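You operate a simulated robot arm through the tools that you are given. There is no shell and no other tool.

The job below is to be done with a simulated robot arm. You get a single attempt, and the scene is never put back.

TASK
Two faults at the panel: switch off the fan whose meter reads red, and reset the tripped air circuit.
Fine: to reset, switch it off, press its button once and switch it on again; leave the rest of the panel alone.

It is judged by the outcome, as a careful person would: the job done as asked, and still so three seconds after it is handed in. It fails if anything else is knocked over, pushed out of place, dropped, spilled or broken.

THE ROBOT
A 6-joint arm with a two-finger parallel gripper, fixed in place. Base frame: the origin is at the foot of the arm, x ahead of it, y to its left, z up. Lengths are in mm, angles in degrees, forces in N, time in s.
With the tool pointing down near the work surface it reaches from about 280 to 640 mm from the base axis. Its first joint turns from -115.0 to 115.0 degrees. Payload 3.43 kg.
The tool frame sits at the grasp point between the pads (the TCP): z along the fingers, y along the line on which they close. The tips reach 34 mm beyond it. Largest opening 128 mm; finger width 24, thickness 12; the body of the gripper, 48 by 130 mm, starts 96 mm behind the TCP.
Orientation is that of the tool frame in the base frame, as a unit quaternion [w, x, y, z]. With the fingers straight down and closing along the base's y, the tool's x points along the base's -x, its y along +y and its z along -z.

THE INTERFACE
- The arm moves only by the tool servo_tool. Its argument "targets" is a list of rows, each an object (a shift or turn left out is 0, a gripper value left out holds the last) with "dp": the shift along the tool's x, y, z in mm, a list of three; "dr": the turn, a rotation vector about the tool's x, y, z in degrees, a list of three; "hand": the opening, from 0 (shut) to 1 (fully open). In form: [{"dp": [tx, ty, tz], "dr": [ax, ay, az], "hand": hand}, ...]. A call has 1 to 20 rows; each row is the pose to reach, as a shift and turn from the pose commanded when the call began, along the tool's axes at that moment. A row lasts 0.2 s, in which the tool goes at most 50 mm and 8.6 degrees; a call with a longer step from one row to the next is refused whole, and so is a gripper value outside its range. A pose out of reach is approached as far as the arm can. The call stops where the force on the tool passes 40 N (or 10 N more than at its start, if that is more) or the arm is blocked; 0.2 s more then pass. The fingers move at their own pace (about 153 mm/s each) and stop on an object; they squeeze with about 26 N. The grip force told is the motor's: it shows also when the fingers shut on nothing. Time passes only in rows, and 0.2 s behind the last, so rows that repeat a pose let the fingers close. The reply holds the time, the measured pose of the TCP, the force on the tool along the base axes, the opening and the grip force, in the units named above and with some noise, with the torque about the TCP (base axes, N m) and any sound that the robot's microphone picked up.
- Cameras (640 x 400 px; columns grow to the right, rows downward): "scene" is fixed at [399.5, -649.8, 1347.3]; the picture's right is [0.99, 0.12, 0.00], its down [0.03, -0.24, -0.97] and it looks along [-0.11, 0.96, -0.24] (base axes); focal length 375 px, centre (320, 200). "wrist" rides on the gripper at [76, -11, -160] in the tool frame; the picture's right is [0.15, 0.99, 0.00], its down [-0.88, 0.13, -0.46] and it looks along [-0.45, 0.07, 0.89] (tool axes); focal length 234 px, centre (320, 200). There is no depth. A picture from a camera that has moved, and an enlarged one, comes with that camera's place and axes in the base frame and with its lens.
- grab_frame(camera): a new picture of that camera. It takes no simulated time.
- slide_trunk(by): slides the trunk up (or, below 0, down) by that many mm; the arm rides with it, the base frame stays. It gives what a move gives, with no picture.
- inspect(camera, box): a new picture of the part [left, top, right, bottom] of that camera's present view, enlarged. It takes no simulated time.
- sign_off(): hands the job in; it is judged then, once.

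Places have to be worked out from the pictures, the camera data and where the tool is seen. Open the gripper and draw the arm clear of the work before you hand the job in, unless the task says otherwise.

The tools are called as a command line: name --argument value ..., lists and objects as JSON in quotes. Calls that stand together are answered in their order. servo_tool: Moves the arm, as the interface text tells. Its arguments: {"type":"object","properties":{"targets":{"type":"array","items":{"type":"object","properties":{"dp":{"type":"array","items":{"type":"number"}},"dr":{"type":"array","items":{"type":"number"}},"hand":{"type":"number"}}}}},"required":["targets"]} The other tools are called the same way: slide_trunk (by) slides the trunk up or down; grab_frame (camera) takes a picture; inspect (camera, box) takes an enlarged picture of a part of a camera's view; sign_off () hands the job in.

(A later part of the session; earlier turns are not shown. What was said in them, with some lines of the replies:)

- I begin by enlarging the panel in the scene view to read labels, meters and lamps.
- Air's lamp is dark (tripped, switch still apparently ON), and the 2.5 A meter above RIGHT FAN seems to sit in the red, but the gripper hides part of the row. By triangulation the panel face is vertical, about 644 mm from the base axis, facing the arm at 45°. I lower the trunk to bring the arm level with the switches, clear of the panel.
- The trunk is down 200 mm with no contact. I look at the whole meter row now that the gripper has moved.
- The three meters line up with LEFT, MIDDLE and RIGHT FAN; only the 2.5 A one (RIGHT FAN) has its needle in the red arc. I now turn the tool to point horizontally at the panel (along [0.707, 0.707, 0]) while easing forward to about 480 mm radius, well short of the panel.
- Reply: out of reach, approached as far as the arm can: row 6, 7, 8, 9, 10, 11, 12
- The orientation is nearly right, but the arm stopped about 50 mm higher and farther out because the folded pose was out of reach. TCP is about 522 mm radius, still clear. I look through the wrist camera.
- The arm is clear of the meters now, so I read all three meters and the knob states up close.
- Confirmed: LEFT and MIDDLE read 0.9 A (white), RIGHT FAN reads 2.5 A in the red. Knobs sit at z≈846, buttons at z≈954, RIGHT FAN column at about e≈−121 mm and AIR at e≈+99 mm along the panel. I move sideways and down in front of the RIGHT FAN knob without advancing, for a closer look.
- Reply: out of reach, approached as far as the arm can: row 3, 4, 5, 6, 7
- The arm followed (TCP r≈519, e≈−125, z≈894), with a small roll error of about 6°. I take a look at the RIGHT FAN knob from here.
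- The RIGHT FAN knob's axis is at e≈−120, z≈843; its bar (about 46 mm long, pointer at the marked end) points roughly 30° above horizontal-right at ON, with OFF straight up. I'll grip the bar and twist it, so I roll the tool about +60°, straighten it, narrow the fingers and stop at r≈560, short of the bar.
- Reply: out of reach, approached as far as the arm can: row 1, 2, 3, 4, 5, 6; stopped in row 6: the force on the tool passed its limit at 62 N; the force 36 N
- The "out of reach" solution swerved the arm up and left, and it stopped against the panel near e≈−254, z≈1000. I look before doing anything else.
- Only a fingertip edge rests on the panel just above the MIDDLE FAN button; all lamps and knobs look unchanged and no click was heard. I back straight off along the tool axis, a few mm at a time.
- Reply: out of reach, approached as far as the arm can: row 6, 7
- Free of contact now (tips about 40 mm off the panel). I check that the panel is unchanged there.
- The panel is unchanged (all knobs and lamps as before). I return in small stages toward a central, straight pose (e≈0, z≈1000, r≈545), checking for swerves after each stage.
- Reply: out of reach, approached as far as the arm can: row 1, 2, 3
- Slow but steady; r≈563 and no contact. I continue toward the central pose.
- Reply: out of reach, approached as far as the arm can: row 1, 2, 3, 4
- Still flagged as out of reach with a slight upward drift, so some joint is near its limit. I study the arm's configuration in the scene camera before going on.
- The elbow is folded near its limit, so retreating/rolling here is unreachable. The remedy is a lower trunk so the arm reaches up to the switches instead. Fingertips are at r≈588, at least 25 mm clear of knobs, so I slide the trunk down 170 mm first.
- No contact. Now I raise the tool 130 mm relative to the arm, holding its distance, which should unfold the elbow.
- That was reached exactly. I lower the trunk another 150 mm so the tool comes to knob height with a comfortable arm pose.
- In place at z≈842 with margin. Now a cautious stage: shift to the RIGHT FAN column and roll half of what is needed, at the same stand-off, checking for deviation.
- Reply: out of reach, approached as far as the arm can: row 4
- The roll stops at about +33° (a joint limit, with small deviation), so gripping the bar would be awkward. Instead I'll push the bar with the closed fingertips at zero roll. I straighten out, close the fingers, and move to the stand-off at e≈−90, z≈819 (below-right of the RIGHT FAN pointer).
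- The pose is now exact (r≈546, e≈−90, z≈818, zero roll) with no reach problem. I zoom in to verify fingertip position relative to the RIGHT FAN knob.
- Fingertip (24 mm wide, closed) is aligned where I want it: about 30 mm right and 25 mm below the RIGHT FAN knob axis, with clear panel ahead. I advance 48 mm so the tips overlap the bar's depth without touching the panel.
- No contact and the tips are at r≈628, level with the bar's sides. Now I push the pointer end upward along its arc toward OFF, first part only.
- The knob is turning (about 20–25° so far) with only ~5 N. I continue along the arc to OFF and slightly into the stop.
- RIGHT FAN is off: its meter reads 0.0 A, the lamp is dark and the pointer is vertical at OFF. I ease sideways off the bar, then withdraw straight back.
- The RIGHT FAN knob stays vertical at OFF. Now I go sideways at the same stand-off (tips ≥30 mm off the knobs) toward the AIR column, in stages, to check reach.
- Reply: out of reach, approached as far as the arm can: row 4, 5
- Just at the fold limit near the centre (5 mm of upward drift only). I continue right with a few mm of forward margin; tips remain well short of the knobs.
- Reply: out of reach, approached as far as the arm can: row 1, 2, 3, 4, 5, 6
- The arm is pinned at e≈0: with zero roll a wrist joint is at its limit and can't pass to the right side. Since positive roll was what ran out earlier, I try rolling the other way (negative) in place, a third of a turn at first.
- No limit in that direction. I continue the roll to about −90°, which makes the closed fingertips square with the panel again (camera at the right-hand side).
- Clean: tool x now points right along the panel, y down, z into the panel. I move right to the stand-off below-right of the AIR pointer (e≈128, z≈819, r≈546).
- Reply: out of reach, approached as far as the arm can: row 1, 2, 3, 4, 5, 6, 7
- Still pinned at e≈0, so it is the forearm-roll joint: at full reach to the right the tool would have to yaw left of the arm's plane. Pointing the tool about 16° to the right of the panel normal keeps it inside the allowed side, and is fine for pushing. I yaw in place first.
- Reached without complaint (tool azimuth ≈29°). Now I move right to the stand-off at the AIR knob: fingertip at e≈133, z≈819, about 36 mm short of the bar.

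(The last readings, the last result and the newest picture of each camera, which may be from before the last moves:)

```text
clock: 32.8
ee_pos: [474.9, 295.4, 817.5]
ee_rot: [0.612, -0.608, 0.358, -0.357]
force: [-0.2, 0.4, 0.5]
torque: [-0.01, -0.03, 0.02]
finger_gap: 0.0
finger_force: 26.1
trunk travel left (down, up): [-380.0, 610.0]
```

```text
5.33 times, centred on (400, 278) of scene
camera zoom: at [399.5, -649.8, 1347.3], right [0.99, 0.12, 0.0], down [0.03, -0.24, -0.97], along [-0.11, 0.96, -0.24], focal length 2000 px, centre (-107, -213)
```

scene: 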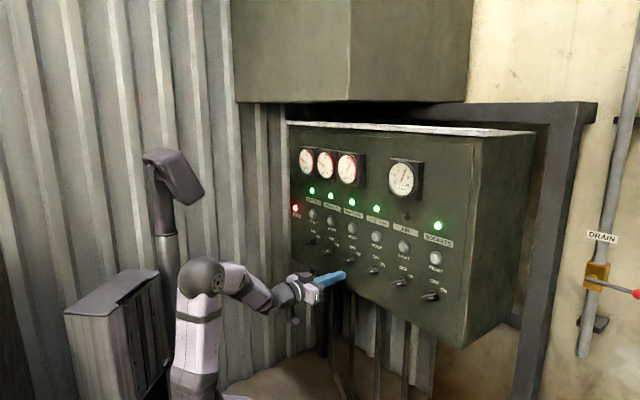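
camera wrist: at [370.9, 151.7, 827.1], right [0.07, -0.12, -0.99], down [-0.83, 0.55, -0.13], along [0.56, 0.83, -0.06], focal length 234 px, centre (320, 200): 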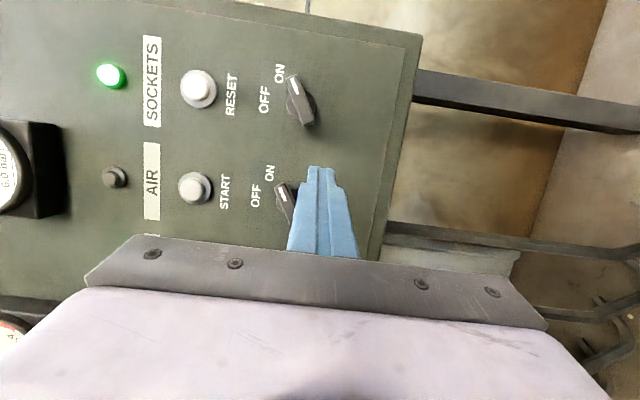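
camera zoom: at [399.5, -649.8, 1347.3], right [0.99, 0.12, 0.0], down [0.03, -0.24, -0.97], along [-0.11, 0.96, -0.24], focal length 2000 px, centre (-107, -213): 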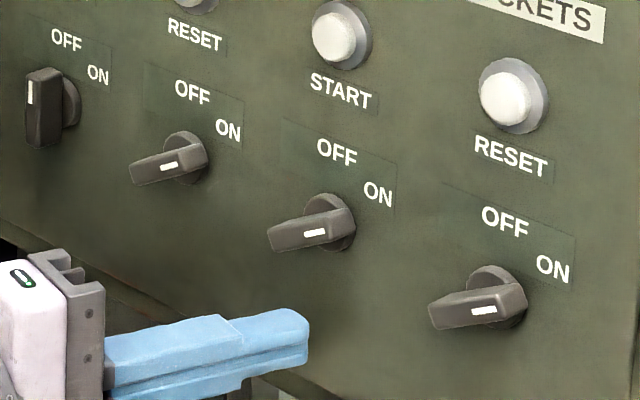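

Fingertip is at about e≈136, z≈817.5, below-right of AIR's pointer, clear of everything. I advance straight toward the panel (and 3 mm left) until the tips overlap the bar's depth.

servo_tool --targets '[{"dp": [-4.3, 0, 12]}, {"dp": [-8.6, 0, 24]}, {"dp": [-12.2, 0, 34]}, {"dp": [-15, 0, 42]}, {"dp": [-17.1, 0, 47.7]}]'

inspect --camera "scene" --box '[340, 240, 460, 315]'

inspect --camera "wrist" --box '[200, 100, 440, 250]'

```text
clock: 34.0
ee_pos: [507.1, 333.2, 816.1]
ee_rot: [0.612, -0.608, 0.358, -0.357]
force: [0.8, 0.0, -1.3]
torque: [-0.01, -0.03, -0.02]
finger_gap: 0.2
finger_force: 25.4
trunk travel left (down, up): [-380.0, 610.0]
```

```text
5.33 times, centred on (400, 278) of scene
camera zoom: at [399.5, -649.8, 1347.3], right [0.99, 0.12, 0.0], down [0.03, -0.24, -0.97], along [-0.11, 0.96, -0.24], focal length 2000 px, centre (-107, -213)
```

zoom: 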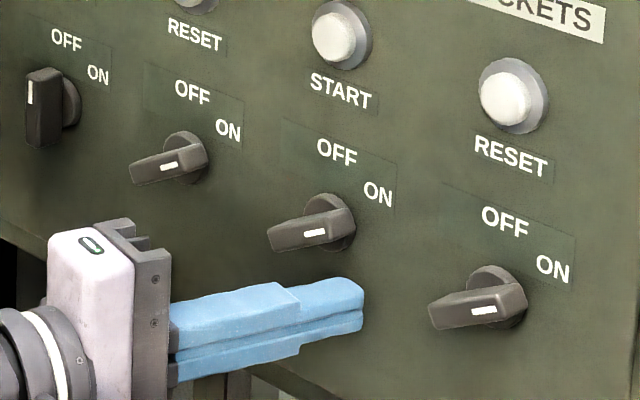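

```text
2.67 times, centred on (320, 175) of wrist
camera zoom: at [403.0, 190.9, 826.6], right [0.07, -0.12, -0.99], down [-0.83, 0.55, -0.13], along [0.56, 0.83, -0.06], focal length 624 px, centre (320, 267)
```

zoom: 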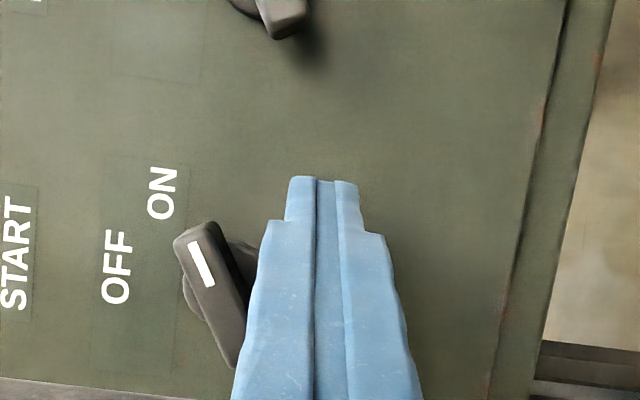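

Tip sits correctly beneath the AIR pointer, no contact. I push the pointer upward along its arc, first half.

servo_tool --targets '[{"dp": [0, -8, 0]}, {"dp": [0.3, -14, 0.1]}, {"dp": [0.7, -19.2, 0.2]}, {"dp": [-0.5, -22.3, -0.1]}, {"dp": [-1.6, -25.3, -0.5]}]'

inspect --camera "scene" --box '[340, 240, 460, 315]'

inspect --camera "wrist" --box '[200, 100, 440, 250]'

```text
clock: 35.2
ee_pos: [504.4, 335.1, 844.0]
ee_rot: [0.611, -0.609, 0.358, -0.358]
force: [0.0, -3.6, -1.9]
torque: [0.03, 0.01, -0.01]
finger_gap: 0.0
finger_force: 25.9
trunk travel left (down, up): [-380.0, 610.0]
```

```text
5.33 times, centred on (400, 278) of scene
camera zoom: at [399.5, -649.8, 1347.3], right [0.99, 0.12, 0.0], down [0.03, -0.24, -0.97], along [-0.11, 0.96, -0.24], focal length 2000 px, centre (-107, -213)
```

zoom: 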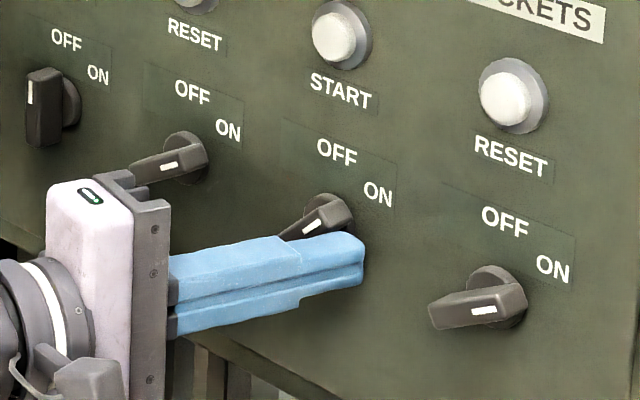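

```text
2.67 times, centred on (320, 175) of wrist
camera zoom: at [401.8, 191.5, 853.1], right [0.07, -0.12, -0.99], down [-0.83, 0.55, -0.13], along [0.56, 0.83, -0.06], focal length 624 px, centre (320, 267)
```

zoom: 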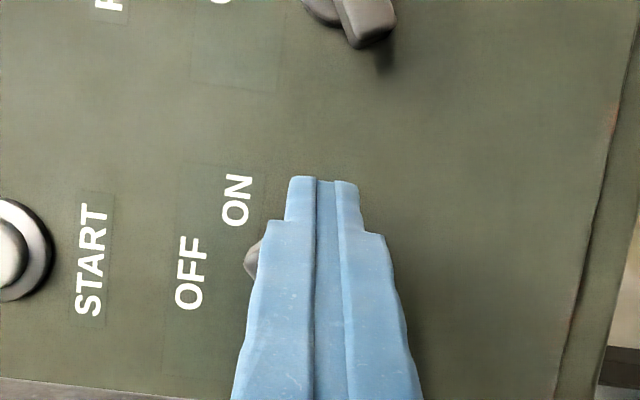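

The knob is turning with a light force. I continue left and up along the arc to OFF.

servo_tool --targets '[{"dp": [-2.1, -2.5, -0.6]}, {"dp": [-4.3, -5, -1.2]}, {"dp": [-7, -6.5, -2]}, {"dp": [-9.8, -8.1, -2.8]}, {"dp": [-11.8, -9.1, -3.3]}]'

inspect --camera "scene" --box '[340, 240, 460, 315]'

```text
clock: 36.4
ee_pos: [497.2, 341.6, 851.7]
ee_rot: [0.611, -0.607, 0.36, -0.358]
force: [6.0, -11.1, -1.4]
torque: [0.02, -0.15, -0.23]
finger_gap: 0.2
finger_force: 25.9
trunk travel left (down, up): [-380.0, 610.0]
```

```text
5.33 times, centred on (400, 278) of scene
camera zoom: at [399.5, -649.8, 1347.3], right [0.99, 0.12, 0.0], down [0.03, -0.24, -0.97], along [-0.11, 0.96, -0.24], focal length 2000 px, centre (-107, -213)
```

zoom: 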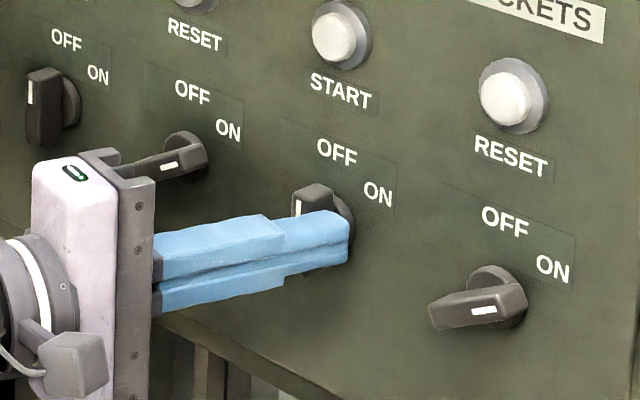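

AIR's pointer is now vertical (OFF) with ~12 N against the stop, as with the fan. I ease off to the right and withdraw straight out.

servo_tool --targets '[{"dp": [4, 1, 1.2]}, {"dp": [7.7, 1, 2.2]}, {"dp": [11.5, 1, -11]}, {"dp": [15.5, 1, -25]}, {"dp": [18.8, 1, -36.5]}, {"dp": [21.5, 1, -46]}]'

inspect --camera "scene" --box '[340, 240, 460, 315]'

grab_frame --camera "scene"

grab_frame --camera "wrist"

```text
clock: 37.8
ee_pos: [466.6, 303.2, 850.8]
ee_rot: [0.611, -0.609, 0.358, -0.358]
force: [-0.8, 0.1, -0.5]
torque: [0.0, -0.03, 0.02]
finger_gap: 0.1
finger_force: 26.5
trunk travel left (down, up): [-380.0, 610.0]
```

```text
5.33 times, centred on (400, 278) of scene
camera zoom: at [399.5, -649.8, 1347.3], right [0.99, 0.12, 0.0], down [0.03, -0.24, -0.97], along [-0.11, 0.96, -0.24], focal length 2000 px, centre (-107, -213)
```

zoom: 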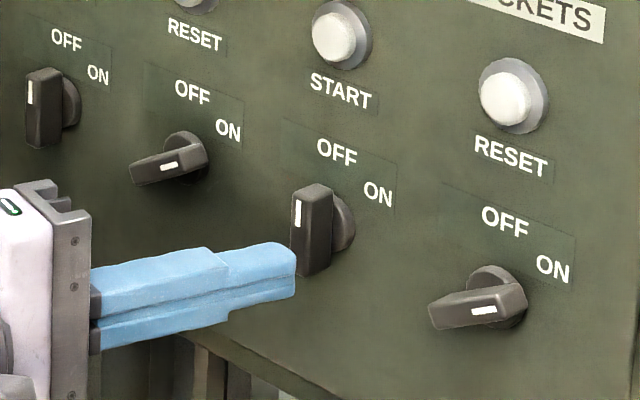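

```text
taken
```

scene: 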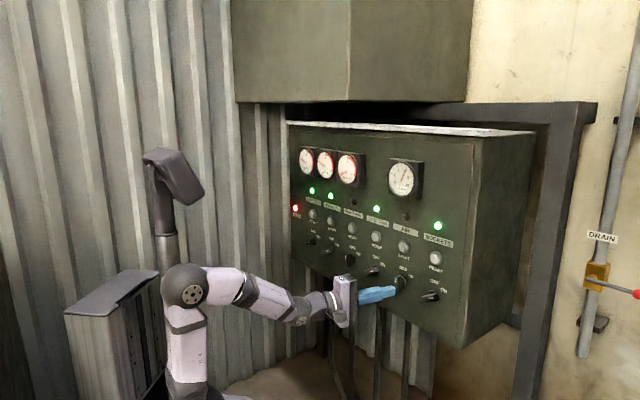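

```text
taken
camera wrist: at [363.3, 159.9, 860.3], right [0.07, -0.12, -0.99], down [-0.83, 0.55, -0.13], along [0.56, 0.83, -0.06], focal length 234 px, centre (320, 200)
```

wrist: 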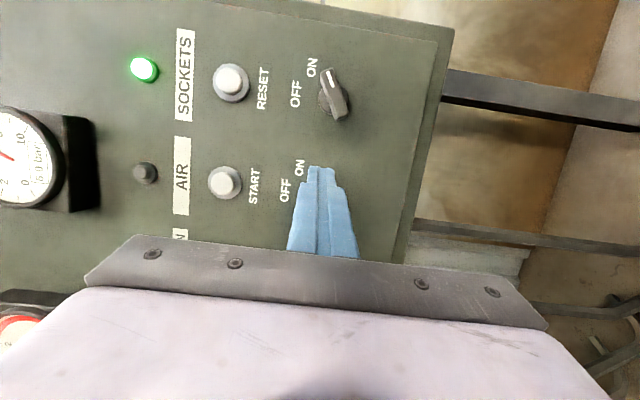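

AIR's switch is OFF and stays there. Next is its START button; I zoom in to fix its centre.

inspect --camera "wrist" --box '[145, 120, 305, 220]'

```text
4.00 times, centred on (225, 170) of wrist
camera zoom: at [363.3, 159.9, 860.3], right [0.07, -0.12, -0.99], down [-0.83, 0.55, -0.13], along [0.56, 0.83, -0.06], focal length 937 px, centre (700, 320)
```

zoom: 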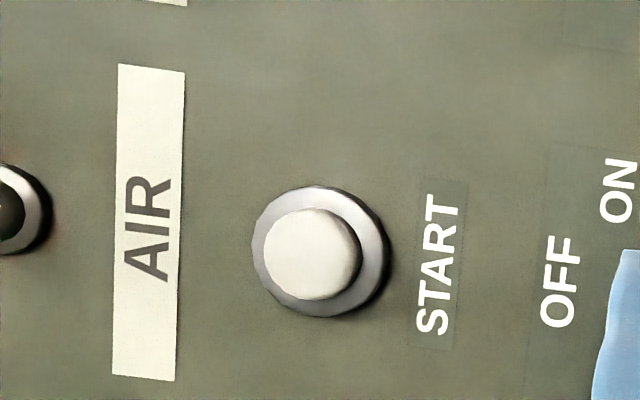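

START's centre computes to e≈97, z≈955, cap ≈27 mm across, protruding ~10 mm. I raise the tool to the stand-off in front of it, with the tilted tip's leading edge lined up on the cap centre (tip e≈105, z≈955).

servo_tool --targets '[{"dp": [-3.8, -21, -1.1]}, {"dp": [-7.6, -42, -2.2]}, {"dp": [-11.4, -63, -3.3]}, {"dp": [-15.2, -84, -4.4]}, {"dp": [-19.1, -104.2, -5.5]}, {"dp": [-19.1, -104.2, -5.5]}]'

inspect --camera "wrist" --box '[200, 100, 440, 250]'

inspect --camera "scene" --box '[340, 200, 460, 275]'

```text
clock: 39.2
ee_pos: [451.0, 316.0, 955.4]
ee_rot: [0.611, -0.608, 0.359, -0.357]
force: [0.4, 0.6, 0.9]
torque: [0.02, 0.04, -0.01]
finger_gap: 0.1
finger_force: 25.7
trunk travel left (down, up): [-380.0, 610.0]
```

```text
2.67 times, centred on (320, 175) of wrist
camera zoom: at [347.5, 172.5, 965.5], right [0.07, -0.12, -0.99], down [-0.83, 0.55, -0.13], along [0.56, 0.83, -0.06], focal length 624 px, centre (320, 267)
```

zoom: 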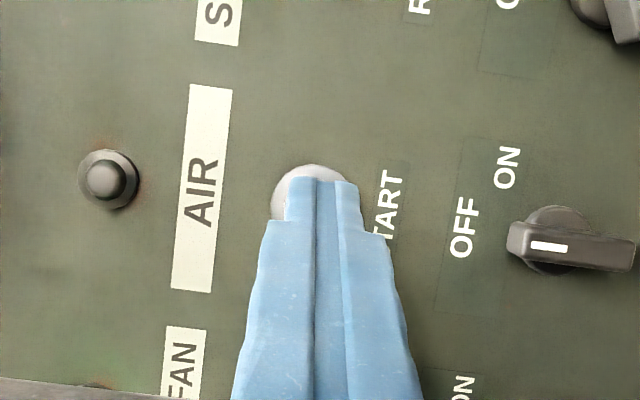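

```text
5.33 times, centred on (400, 238) of scene
camera zoom: at [399.5, -649.8, 1347.3], right [0.99, 0.12, 0.0], down [0.03, -0.24, -0.97], along [-0.11, 0.96, -0.24], focal length 2000 px, centre (-107, 0)
```

zoom: 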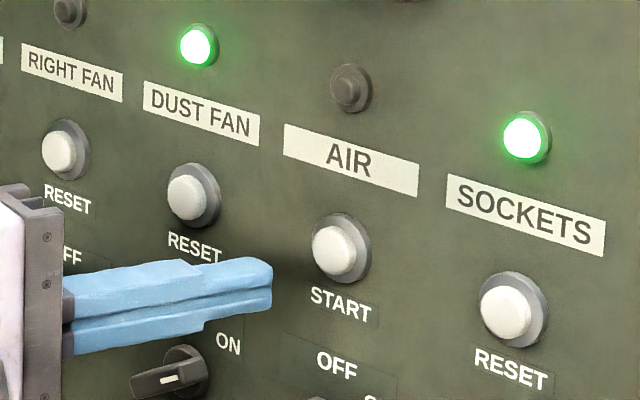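

The geometry checks out: the ring seen behind the tip matches the computed centre. I approach to just short of the cap.

servo_tool --targets '[{"dp": [-3.3, 0, 11.5]}, {"dp": [-6.6, 0, 23.1]}, {"dp": [-9.7, 0, 33.7]}, {"dp": [-11.6, 0, 40.4]}, {"dp": [-12.7, 0, 44.3]}]'

inspect --camera "scene" --box '[370, 210, 450, 260]'

inspect --camera "wrist" --box '[240, 120, 400, 220]'

```text
clock: 40.4
ee_pos: [483.6, 349.2, 953.9]
ee_rot: [0.612, -0.608, 0.358, -0.358]
force: [-1.0, 0.7, 0.4]
torque: [0.0, 0.0, -0.02]
finger_gap: 0.1
finger_force: 26.2
trunk travel left (down, up): [-380.0, 610.0]
```

```text
8.00 times, centred on (410, 235) of scene
camera zoom: at [399.5, -649.8, 1347.3], right [0.99, 0.12, 0.0], down [0.03, -0.24, -0.97], along [-0.11, 0.96, -0.24], focal length 3000 px, centre (-400, -80)
```

zoom: 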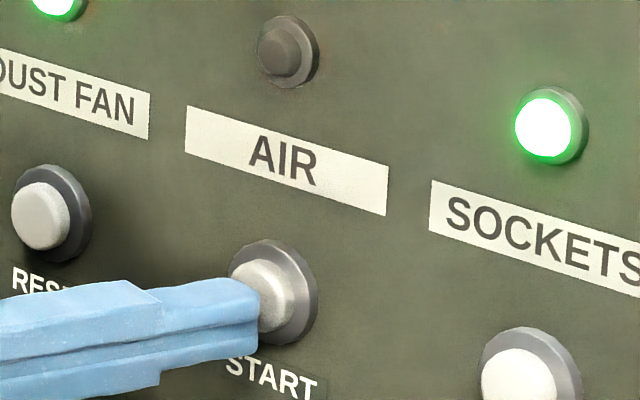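

```text
4.00 times, centred on (320, 170) of wrist
camera zoom: at [381.1, 205.5, 964.8], right [0.07, -0.12, -0.99], down [-0.83, 0.55, -0.13], along [0.56, 0.83, -0.06], focal length 937 px, centre (320, 320)
```

zoom: 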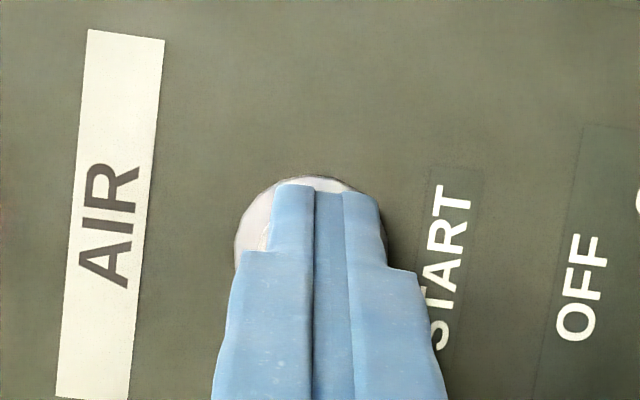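

Tip is a few millimetres in front of the cap, properly aligned. I press forward slowly, 6 mm first, watching the force.

servo_tool --targets '[{"dp": [-0.55, 0, 1.9]}, {"dp": [-1.1, 0, 3.8]}, {"dp": [-1.66, 0, 5.8]}]'

```text
clock: 41.2
ee_pos: [487.9, 352.6, 955.4]
ee_rot: [0.611, -0.608, 0.359, -0.357]
force: [0.9, -0.1, -0.2]
torque: [0.01, 0.02, 0.01]
finger_gap: 0.2
finger_force: 25.8
trunk travel left (down, up): [-380.0, 610.0]
```

No contact yet (leading edge at r≈630). I go on another 6 mm in small steps.

servo_tool --targets '[{"dp": [-0.4, 0, 1.4]}, {"dp": [-0.8, 0, 2.9]}, {"dp": [-1.25, 0, 4.3]}, {"dp": [-1.66, 0, 5.8]}]'

inspect --camera "scene" --box '[370, 210, 450, 260]'

```text
clock: 42.2
ee_pos: [491.9, 357.9, 956.1]
ee_rot: [0.612, -0.608, 0.358, -0.358]
force: [-1.5, -2.7, -1.0]
torque: [-0.07, 0.03, 0.0]
finger_gap: 0.0
finger_force: 25.5
trunk travel left (down, up): [-380.0, 610.0]
heard: click
```

```text
8.00 times, centred on (410, 235) of scene
camera zoom: at [399.5, -649.8, 1347.3], right [0.99, 0.12, 0.0], down [0.03, -0.24, -0.97], along [-0.11, 0.96, -0.24], focal length 3000 px, centre (-400, -80)
```

zoom: 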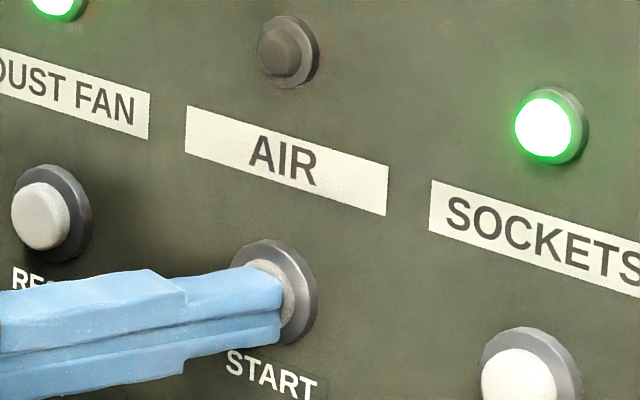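

A single click was heard with ~3 N on the cap: the button has been pressed once. I withdraw straight back without touching it again.

servo_tool --targets '[{"dp": [1.4, 0, -4.8]}, {"dp": [4.1, 0, -14.4]}, {"dp": [7.5, 0, -26]}, {"dp": [11, 0, -38.5]}, {"dp": [14.4, 0, -50]}, {"dp": [16, 0, -55.8]}]'

inspect --camera "scene" --box '[340, 200, 460, 275]'

```text
clock: 43.6
ee_pos: [451.5, 316.0, 954.1]
ee_rot: [0.611, -0.608, 0.358, -0.358]
force: [-0.3, -0.3, 0.3]
torque: [0.0, 0.03, 0.01]
finger_gap: 0.1
finger_force: 25.4
trunk travel left (down, up): [-380.0, 610.0]
```

```text
5.33 times, centred on (400, 238) of scene
camera zoom: at [399.5, -649.8, 1347.3], right [0.99, 0.12, 0.0], down [0.03, -0.24, -0.97], along [-0.11, 0.96, -0.24], focal length 2000 px, centre (-107, 0)
```

zoom: 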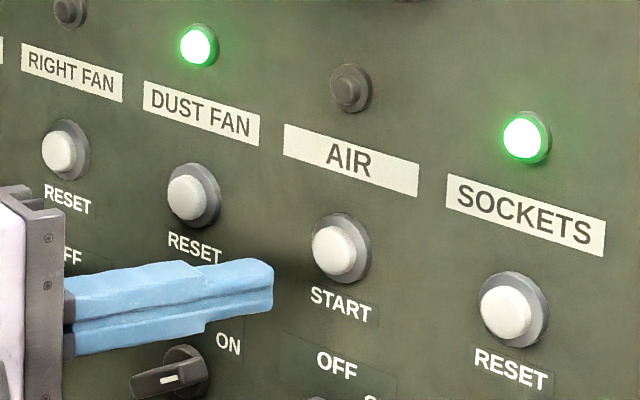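

START has sprung back; the AIR lamp is still dark as its switch is OFF. Now I go to the stand-off upper-left of the AIR pointer (tip e≈71, z≈870) to push it back to ON.

servo_tool --targets '[{"dp": [-6.7, 17, -1.6]}, {"dp": [-13.3, 34, -3.2]}, {"dp": [-20, 51, -4.7]}, {"dp": [-26.6, 68, -6.3]}, {"dp": [-33.3, 84.6, -7.9]}, {"dp": [-33.3, 84.6, -7.9]}]'

inspect --camera "wrist" --box '[200, 100, 440, 250]'

inspect --camera "scene" --box '[340, 240, 460, 315]'

```text
clock: 45.0
ee_pos: [430.5, 341.3, 872.7]
ee_rot: [0.612, -0.608, 0.358, -0.357]
force: [0.1, 0.7, 0.5]
torque: [0.01, 0.01, 0.0]
finger_gap: 0.2
finger_force: 25.9
trunk travel left (down, up): [-380.0, 610.0]
```

```text
2.67 times, centred on (320, 175) of wrist
camera zoom: at [326.6, 197.8, 881.3], right [0.07, -0.12, -0.99], down [-0.83, 0.55, -0.13], along [0.56, 0.83, -0.06], focal length 624 px, centre (320, 267)
```

zoom: 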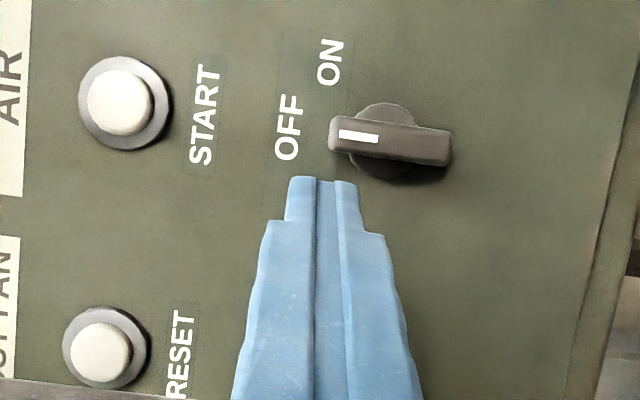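

```text
5.33 times, centred on (400, 278) of scene
camera zoom: at [399.5, -649.8, 1347.3], right [0.99, 0.12, 0.0], down [0.03, -0.24, -0.97], along [-0.11, 0.96, -0.24], focal length 2000 px, centre (-107, -213)
```

zoom: 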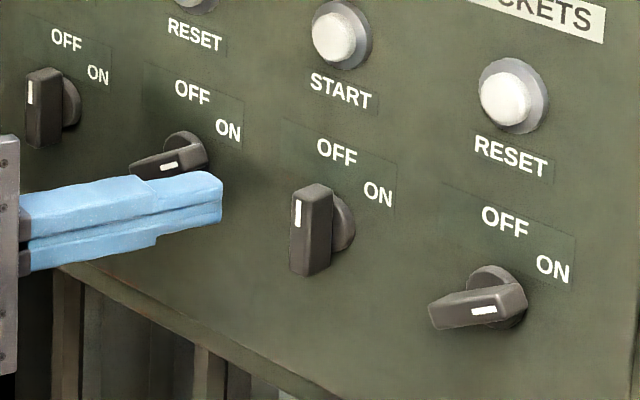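

The tip is at e≈72, z≈873, left of the AIR pointer's top with ~7 mm side clearance. I advance into depth and lower by 4 mm.

servo_tool --targets '[{"dp": [-3.3, 4.4, 11.5]}, {"dp": [-6.6, 4.4, 23.1]}, {"dp": [-9.7, 4.4, 33.7]}, {"dp": [-12, 4.4, 42]}, {"dp": [-13.8, 4.4, 48.1]}]'

inspect --camera "wrist" --box '[200, 100, 440, 250]'

inspect --camera "scene" --box '[340, 240, 460, 315]'

```text
clock: 46.2
ee_pos: [464.9, 378.9, 866.6]
ee_rot: [0.611, -0.608, 0.358, -0.357]
force: [-0.5, -0.4, 0.6]
torque: [-0.01, 0.01, 0.02]
finger_gap: 0.0
finger_force: 26.3
trunk travel left (down, up): [-380.0, 610.0]
```

```text
2.67 times, centred on (320, 175) of wrist
camera zoom: at [361.6, 235.0, 876.7], right [0.07, -0.12, -0.99], down [-0.83, 0.55, -0.13], along [0.56, 0.83, -0.06], focal length 624 px, centre (320, 267)
```

zoom: 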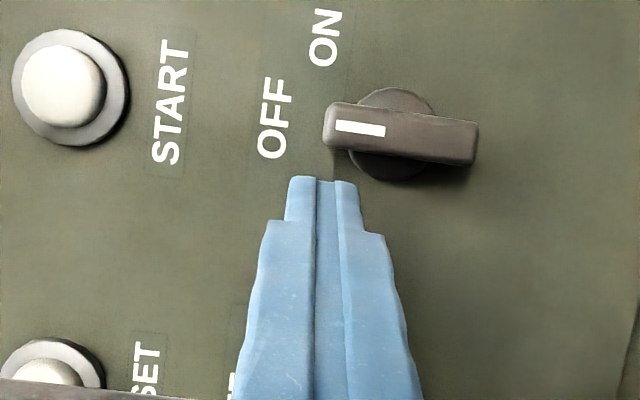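

```text
5.33 times, centred on (400, 278) of scene
camera zoom: at [399.5, -649.8, 1347.3], right [0.99, 0.12, 0.0], down [0.03, -0.24, -0.97], along [-0.11, 0.96, -0.24], focal length 2000 px, centre (-107, -213)
```

zoom: 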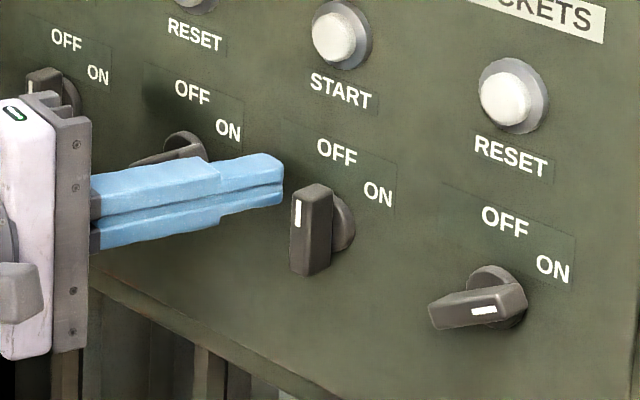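

Ready at the left of the pointer with no contact. I push it rightward (clockwise) toward ON, first half.

servo_tool --targets '[{"dp": [4.5, 0, 1.3]}, {"dp": [8.9, 0, 2.6]}, {"dp": [10.8, -0.9, 3.1]}, {"dp": [12.6, -1.7, 3.6]}, {"dp": [14.5, -2.2, 4.2]}, {"dp": [16.4, -2.7, 4.7]}]'

inspect --camera "wrist" --box '[200, 100, 440, 250]'

inspect --camera "scene" --box '[340, 240, 460, 315]'

```text
clock: 47.6
ee_pos: [476.2, 366.3, 869.5]
ee_rot: [0.611, -0.608, 0.358, -0.357]
force: [-1.3, 2.6, 0.3]
torque: [0.06, 0.02, 0.13]
finger_gap: 0.0
finger_force: 25.9
trunk travel left (down, up): [-380.0, 610.0]
```

```text
2.67 times, centred on (320, 175) of wrist
camera zoom: at [373.1, 222.4, 879.4], right [0.07, -0.12, -0.99], down [-0.83, 0.55, -0.13], along [0.56, 0.83, -0.06], focal length 624 px, centre (320, 267)
```

zoom: 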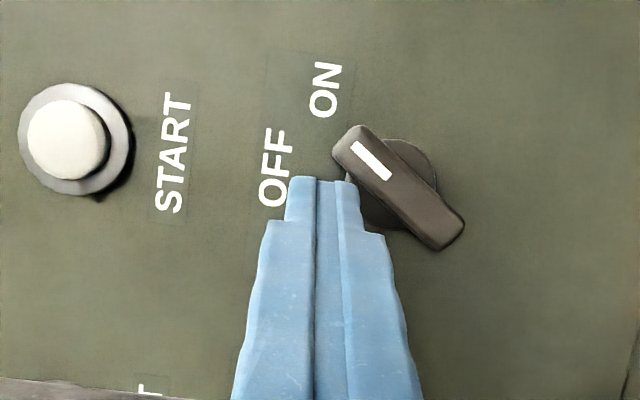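

```text
5.33 times, centred on (400, 278) of scene
camera zoom: at [399.5, -649.8, 1347.3], right [0.99, 0.12, 0.0], down [0.03, -0.24, -0.97], along [-0.11, 0.96, -0.24], focal length 2000 px, centre (-107, -213)
```

zoom: 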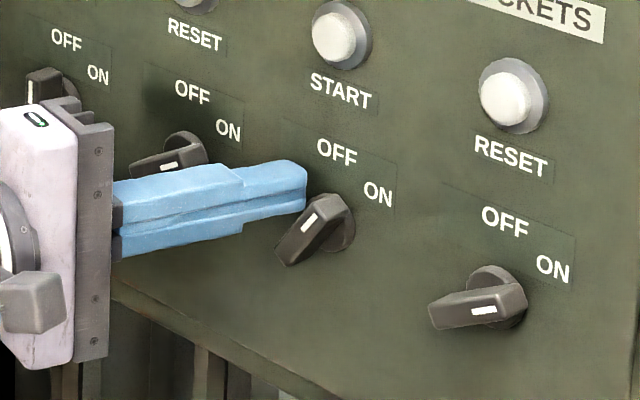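

Turned about 35° with light force. I continue right and slightly down to bring it fully to ON.

servo_tool --targets '[{"dp": [1.9, 0.2, 0.5]}, {"dp": [3.8, 0.5, 1.1]}, {"dp": [5.5, 1.1, 1.6]}, {"dp": [7.1, 1.8, 2]}, {"dp": [8.3, 2.7, 2.4]}]'

inspect --camera "wrist" --box '[200, 100, 440, 250]'

inspect --camera "scene" --box '[340, 200, 460, 315]'

```text
clock: 48.8
ee_pos: [481.0, 360.6, 868.3]
ee_rot: [0.613, -0.608, 0.356, -0.358]
force: [-8.5, 5.1, 4.1]
torque: [0.07, -0.04, 0.24]
finger_gap: 0.0
finger_force: 26.5
trunk travel left (down, up): [-380.0, 610.0]
```

```text
2.67 times, centred on (320, 175) of wrist
camera zoom: at [378.3, 216.8, 877.6], right [0.08, -0.12, -0.99], down [-0.83, 0.55, -0.13], along [0.56, 0.83, -0.06], focal length 624 px, centre (320, 267)
```

zoom: 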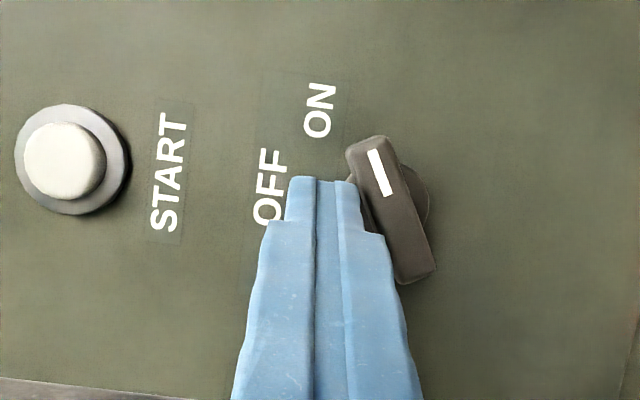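

```text
3.48 times, centred on (400, 258) of scene
camera zoom: at [399.5, -649.8, 1347.3], right [0.99, 0.12, 0.0], down [0.03, -0.24, -0.97], along [-0.11, 0.96, -0.24], focal length 1304 px, centre (42, 0)
```

zoom: 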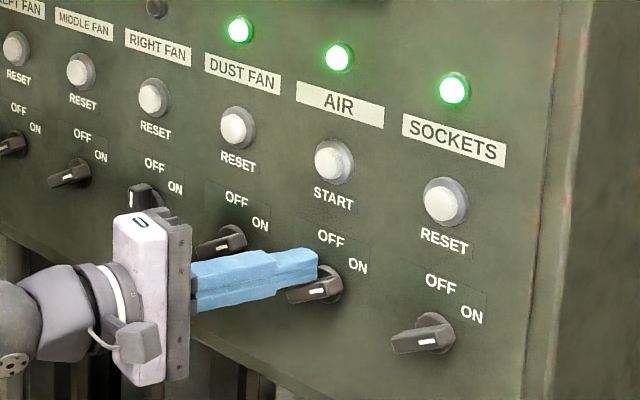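

The AIR lamp is green and the pointer is at ON against its stop. I ease the tip away up-left and withdraw straight out.

servo_tool --targets '[{"dp": [-3, -3, -0.9]}, {"dp": [-6.5, -5, -1.9]}, {"dp": [-3.2, -5, -13.5]}, {"dp": [0.7, -5, -27]}, {"dp": [4.5, -5, -40]}, {"dp": [8, -5, -52]}]'

inspect --camera "scene" --box '[340, 200, 460, 315]'

inspect --camera "scene" --box '[280, 140, 440, 240]'

grab_frame --camera "wrist"

```text
clock: 50.2
ee_pos: [440.6, 327.2, 870.7]
ee_rot: [0.612, -0.608, 0.358, -0.358]
force: [-0.9, -0.5, 0.0]
torque: [0.0, -0.02, -0.03]
finger_gap: 0.2
finger_force: 26.5
trunk travel left (down, up): [-380.0, 610.0]
```

```text
3.48 times, centred on (400, 258) of scene
camera zoom: at [399.5, -649.8, 1347.3], right [0.99, 0.12, 0.0], down [0.03, -0.24, -0.97], along [-0.11, 0.96, -0.24], focal length 1304 px, centre (42, 0)
```

zoom: 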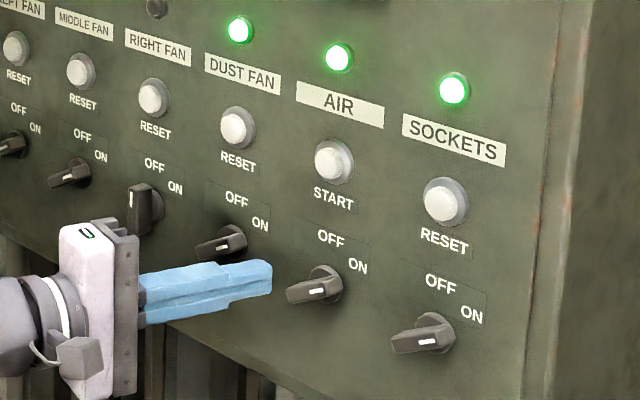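

```text
4.00 times, centred on (360, 190) of scene
camera zoom: at [399.5, -649.8, 1347.3], right [0.99, 0.12, 0.0], down [0.03, -0.24, -0.97], along [-0.11, 0.96, -0.24], focal length 1500 px, centre (160, 240)
```

zoom: 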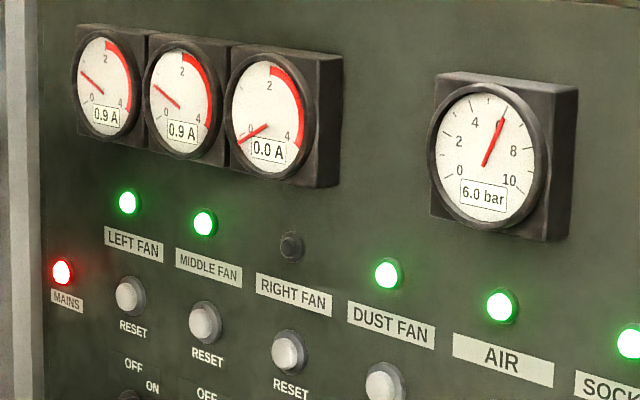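

```text
taken
camera wrist: at [338.6, 183.8, 881.0], right [0.07, -0.12, -0.99], down [-0.83, 0.55, -0.13], along [0.56, 0.83, -0.06], focal length 234 px, centre (320, 200)
```

wrist: 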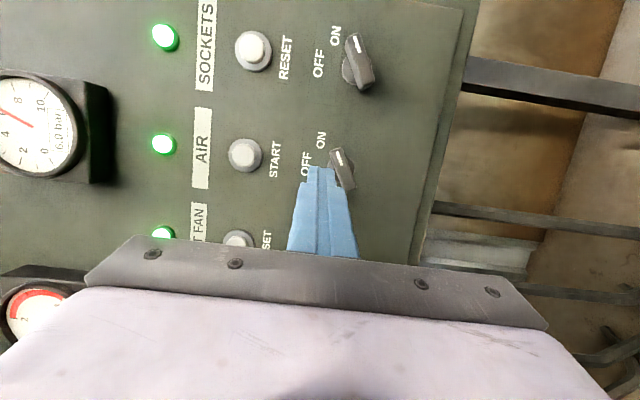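

Everything reads right: RIGHT FAN 0.0 A with lamp dark and switch OFF, AIR lamp green with switch ON, all other knobs and lamps unchanged. I raise the tool a little to unfold the elbow, then draw it back about 100 mm from the panel and open the gripper there.

servo_tool --targets '[{"dp": [0, -25, -2]}, {"dp": [0, -50, -4]}, {"dp": [0, -75, -6]}, {"dp": [0, -100, -8]}, {"dp": [0, -100, -28]}, {"dp": [0, -100, -48]}, {"dp": [0, -100, -68]}, {"dp": [0, -100, -88]}, {"dp": [0, -100, -105]}]'

```text
clock: 52.2
ee_pos: [382.9, 344.8, 960.1]
ee_rot: [0.611, -0.609, 0.358, -0.358]
force: [-0.3, -0.5, -0.2]
torque: [-0.03, -0.01, -0.02]
finger_gap: 0.1
finger_force: 26.4
out of reach, approached as far as the arm can: row 5, 6, 7, 8, 9
trunk travel left (down, up): [-380.0, 610.0]
```

The arm drew back to r≈515 (fingertips about 70 mm from the knobs and nearly 100 mm from the panel), stopped only by its fold limit. That is clear enough; I open the gripper here.

servo_tool --targets '[{"dp": [0, 0, 0], "hand": 1}, {"dp": [0, 0, 0], "hand": 1}, {"dp": [0, 0, 0], "hand": 1}, {"dp": [0, 0, 0], "hand": 1}]'

grab_frame --camera "scene"

inspect --camera "scene" --box '[285, 180, 465, 315]'

grab_frame --camera "wrist"

```text
clock: 53.2
ee_pos: [382.8, 345.0, 960.1]
ee_rot: [0.611, -0.608, 0.358, -0.358]
force: [-0.8, -1.0, 0.3]
torque: [-0.03, 0.0, 0.02]
finger_gap: 127.8
finger_force: 0.2
trunk travel left (down, up): [-380.0, 610.0]
```

```text
taken
```

scene: 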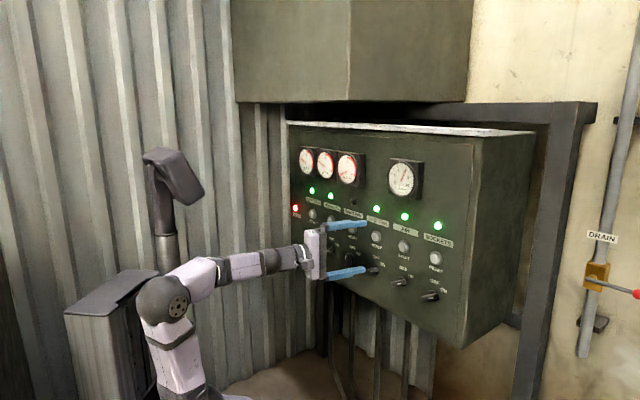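

```text
2.96 times, centred on (375, 248) of scene
camera zoom: at [399.5, -649.8, 1347.3], right [0.99, 0.12, 0.0], down [0.03, -0.24, -0.97], along [-0.11, 0.96, -0.24], focal length 1111 px, centre (157, 59)
```

zoom: 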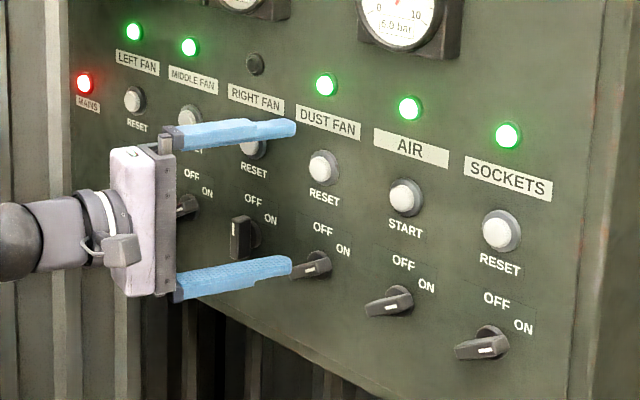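

```text
taken
camera wrist: at [279.8, 201.8, 970.7], right [0.07, -0.12, -0.99], down [-0.83, 0.55, -0.13], along [0.56, 0.83, -0.06], focal length 234 px, centre (320, 200)
```

wrist: 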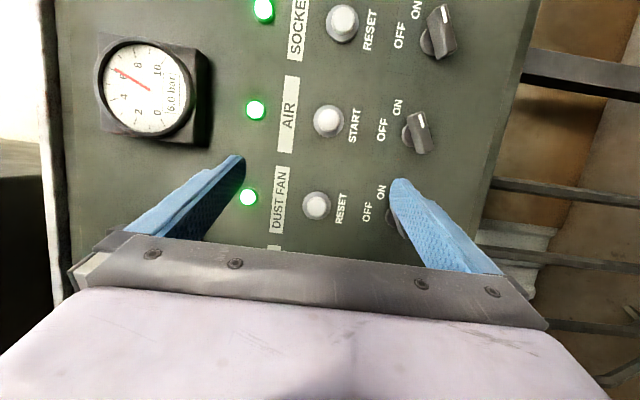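

Final state: RIGHT FAN is off, and AIR is reset and on with a green lamp. The other switches and lamps are as they were, the gripper is open, and the arm is clear of the panel. I hand in the job.

sign_off

```text
The job is handed in.
```

Both faults are dealt with and the job is handed in. The panel held this state in my last check before hand-in; no result has come back yet.

- **Right fan:** it was the only meter in the red, at 2.5 A. I switched it off; its meter now reads 0.0 A and its lamp is dark.
- **Air circuit:** I switched it off and pressed its START button once, hearing a single click. After I switched it on again its lamp came up green.

**Unplanned contact:** early on, the arm swerved and a fingertip pressed on the panel just above the Middle Fan reset button, peaking at 62 N. There was no click, and the lamps, switches and button there looked unchanged afterwards. I don't believe anything was pressed.

The other switches and lamps are as they were. The gripper is open and the fingertips are nearly 100 mm from the panel, which is as far back as the arm would go in that pose.
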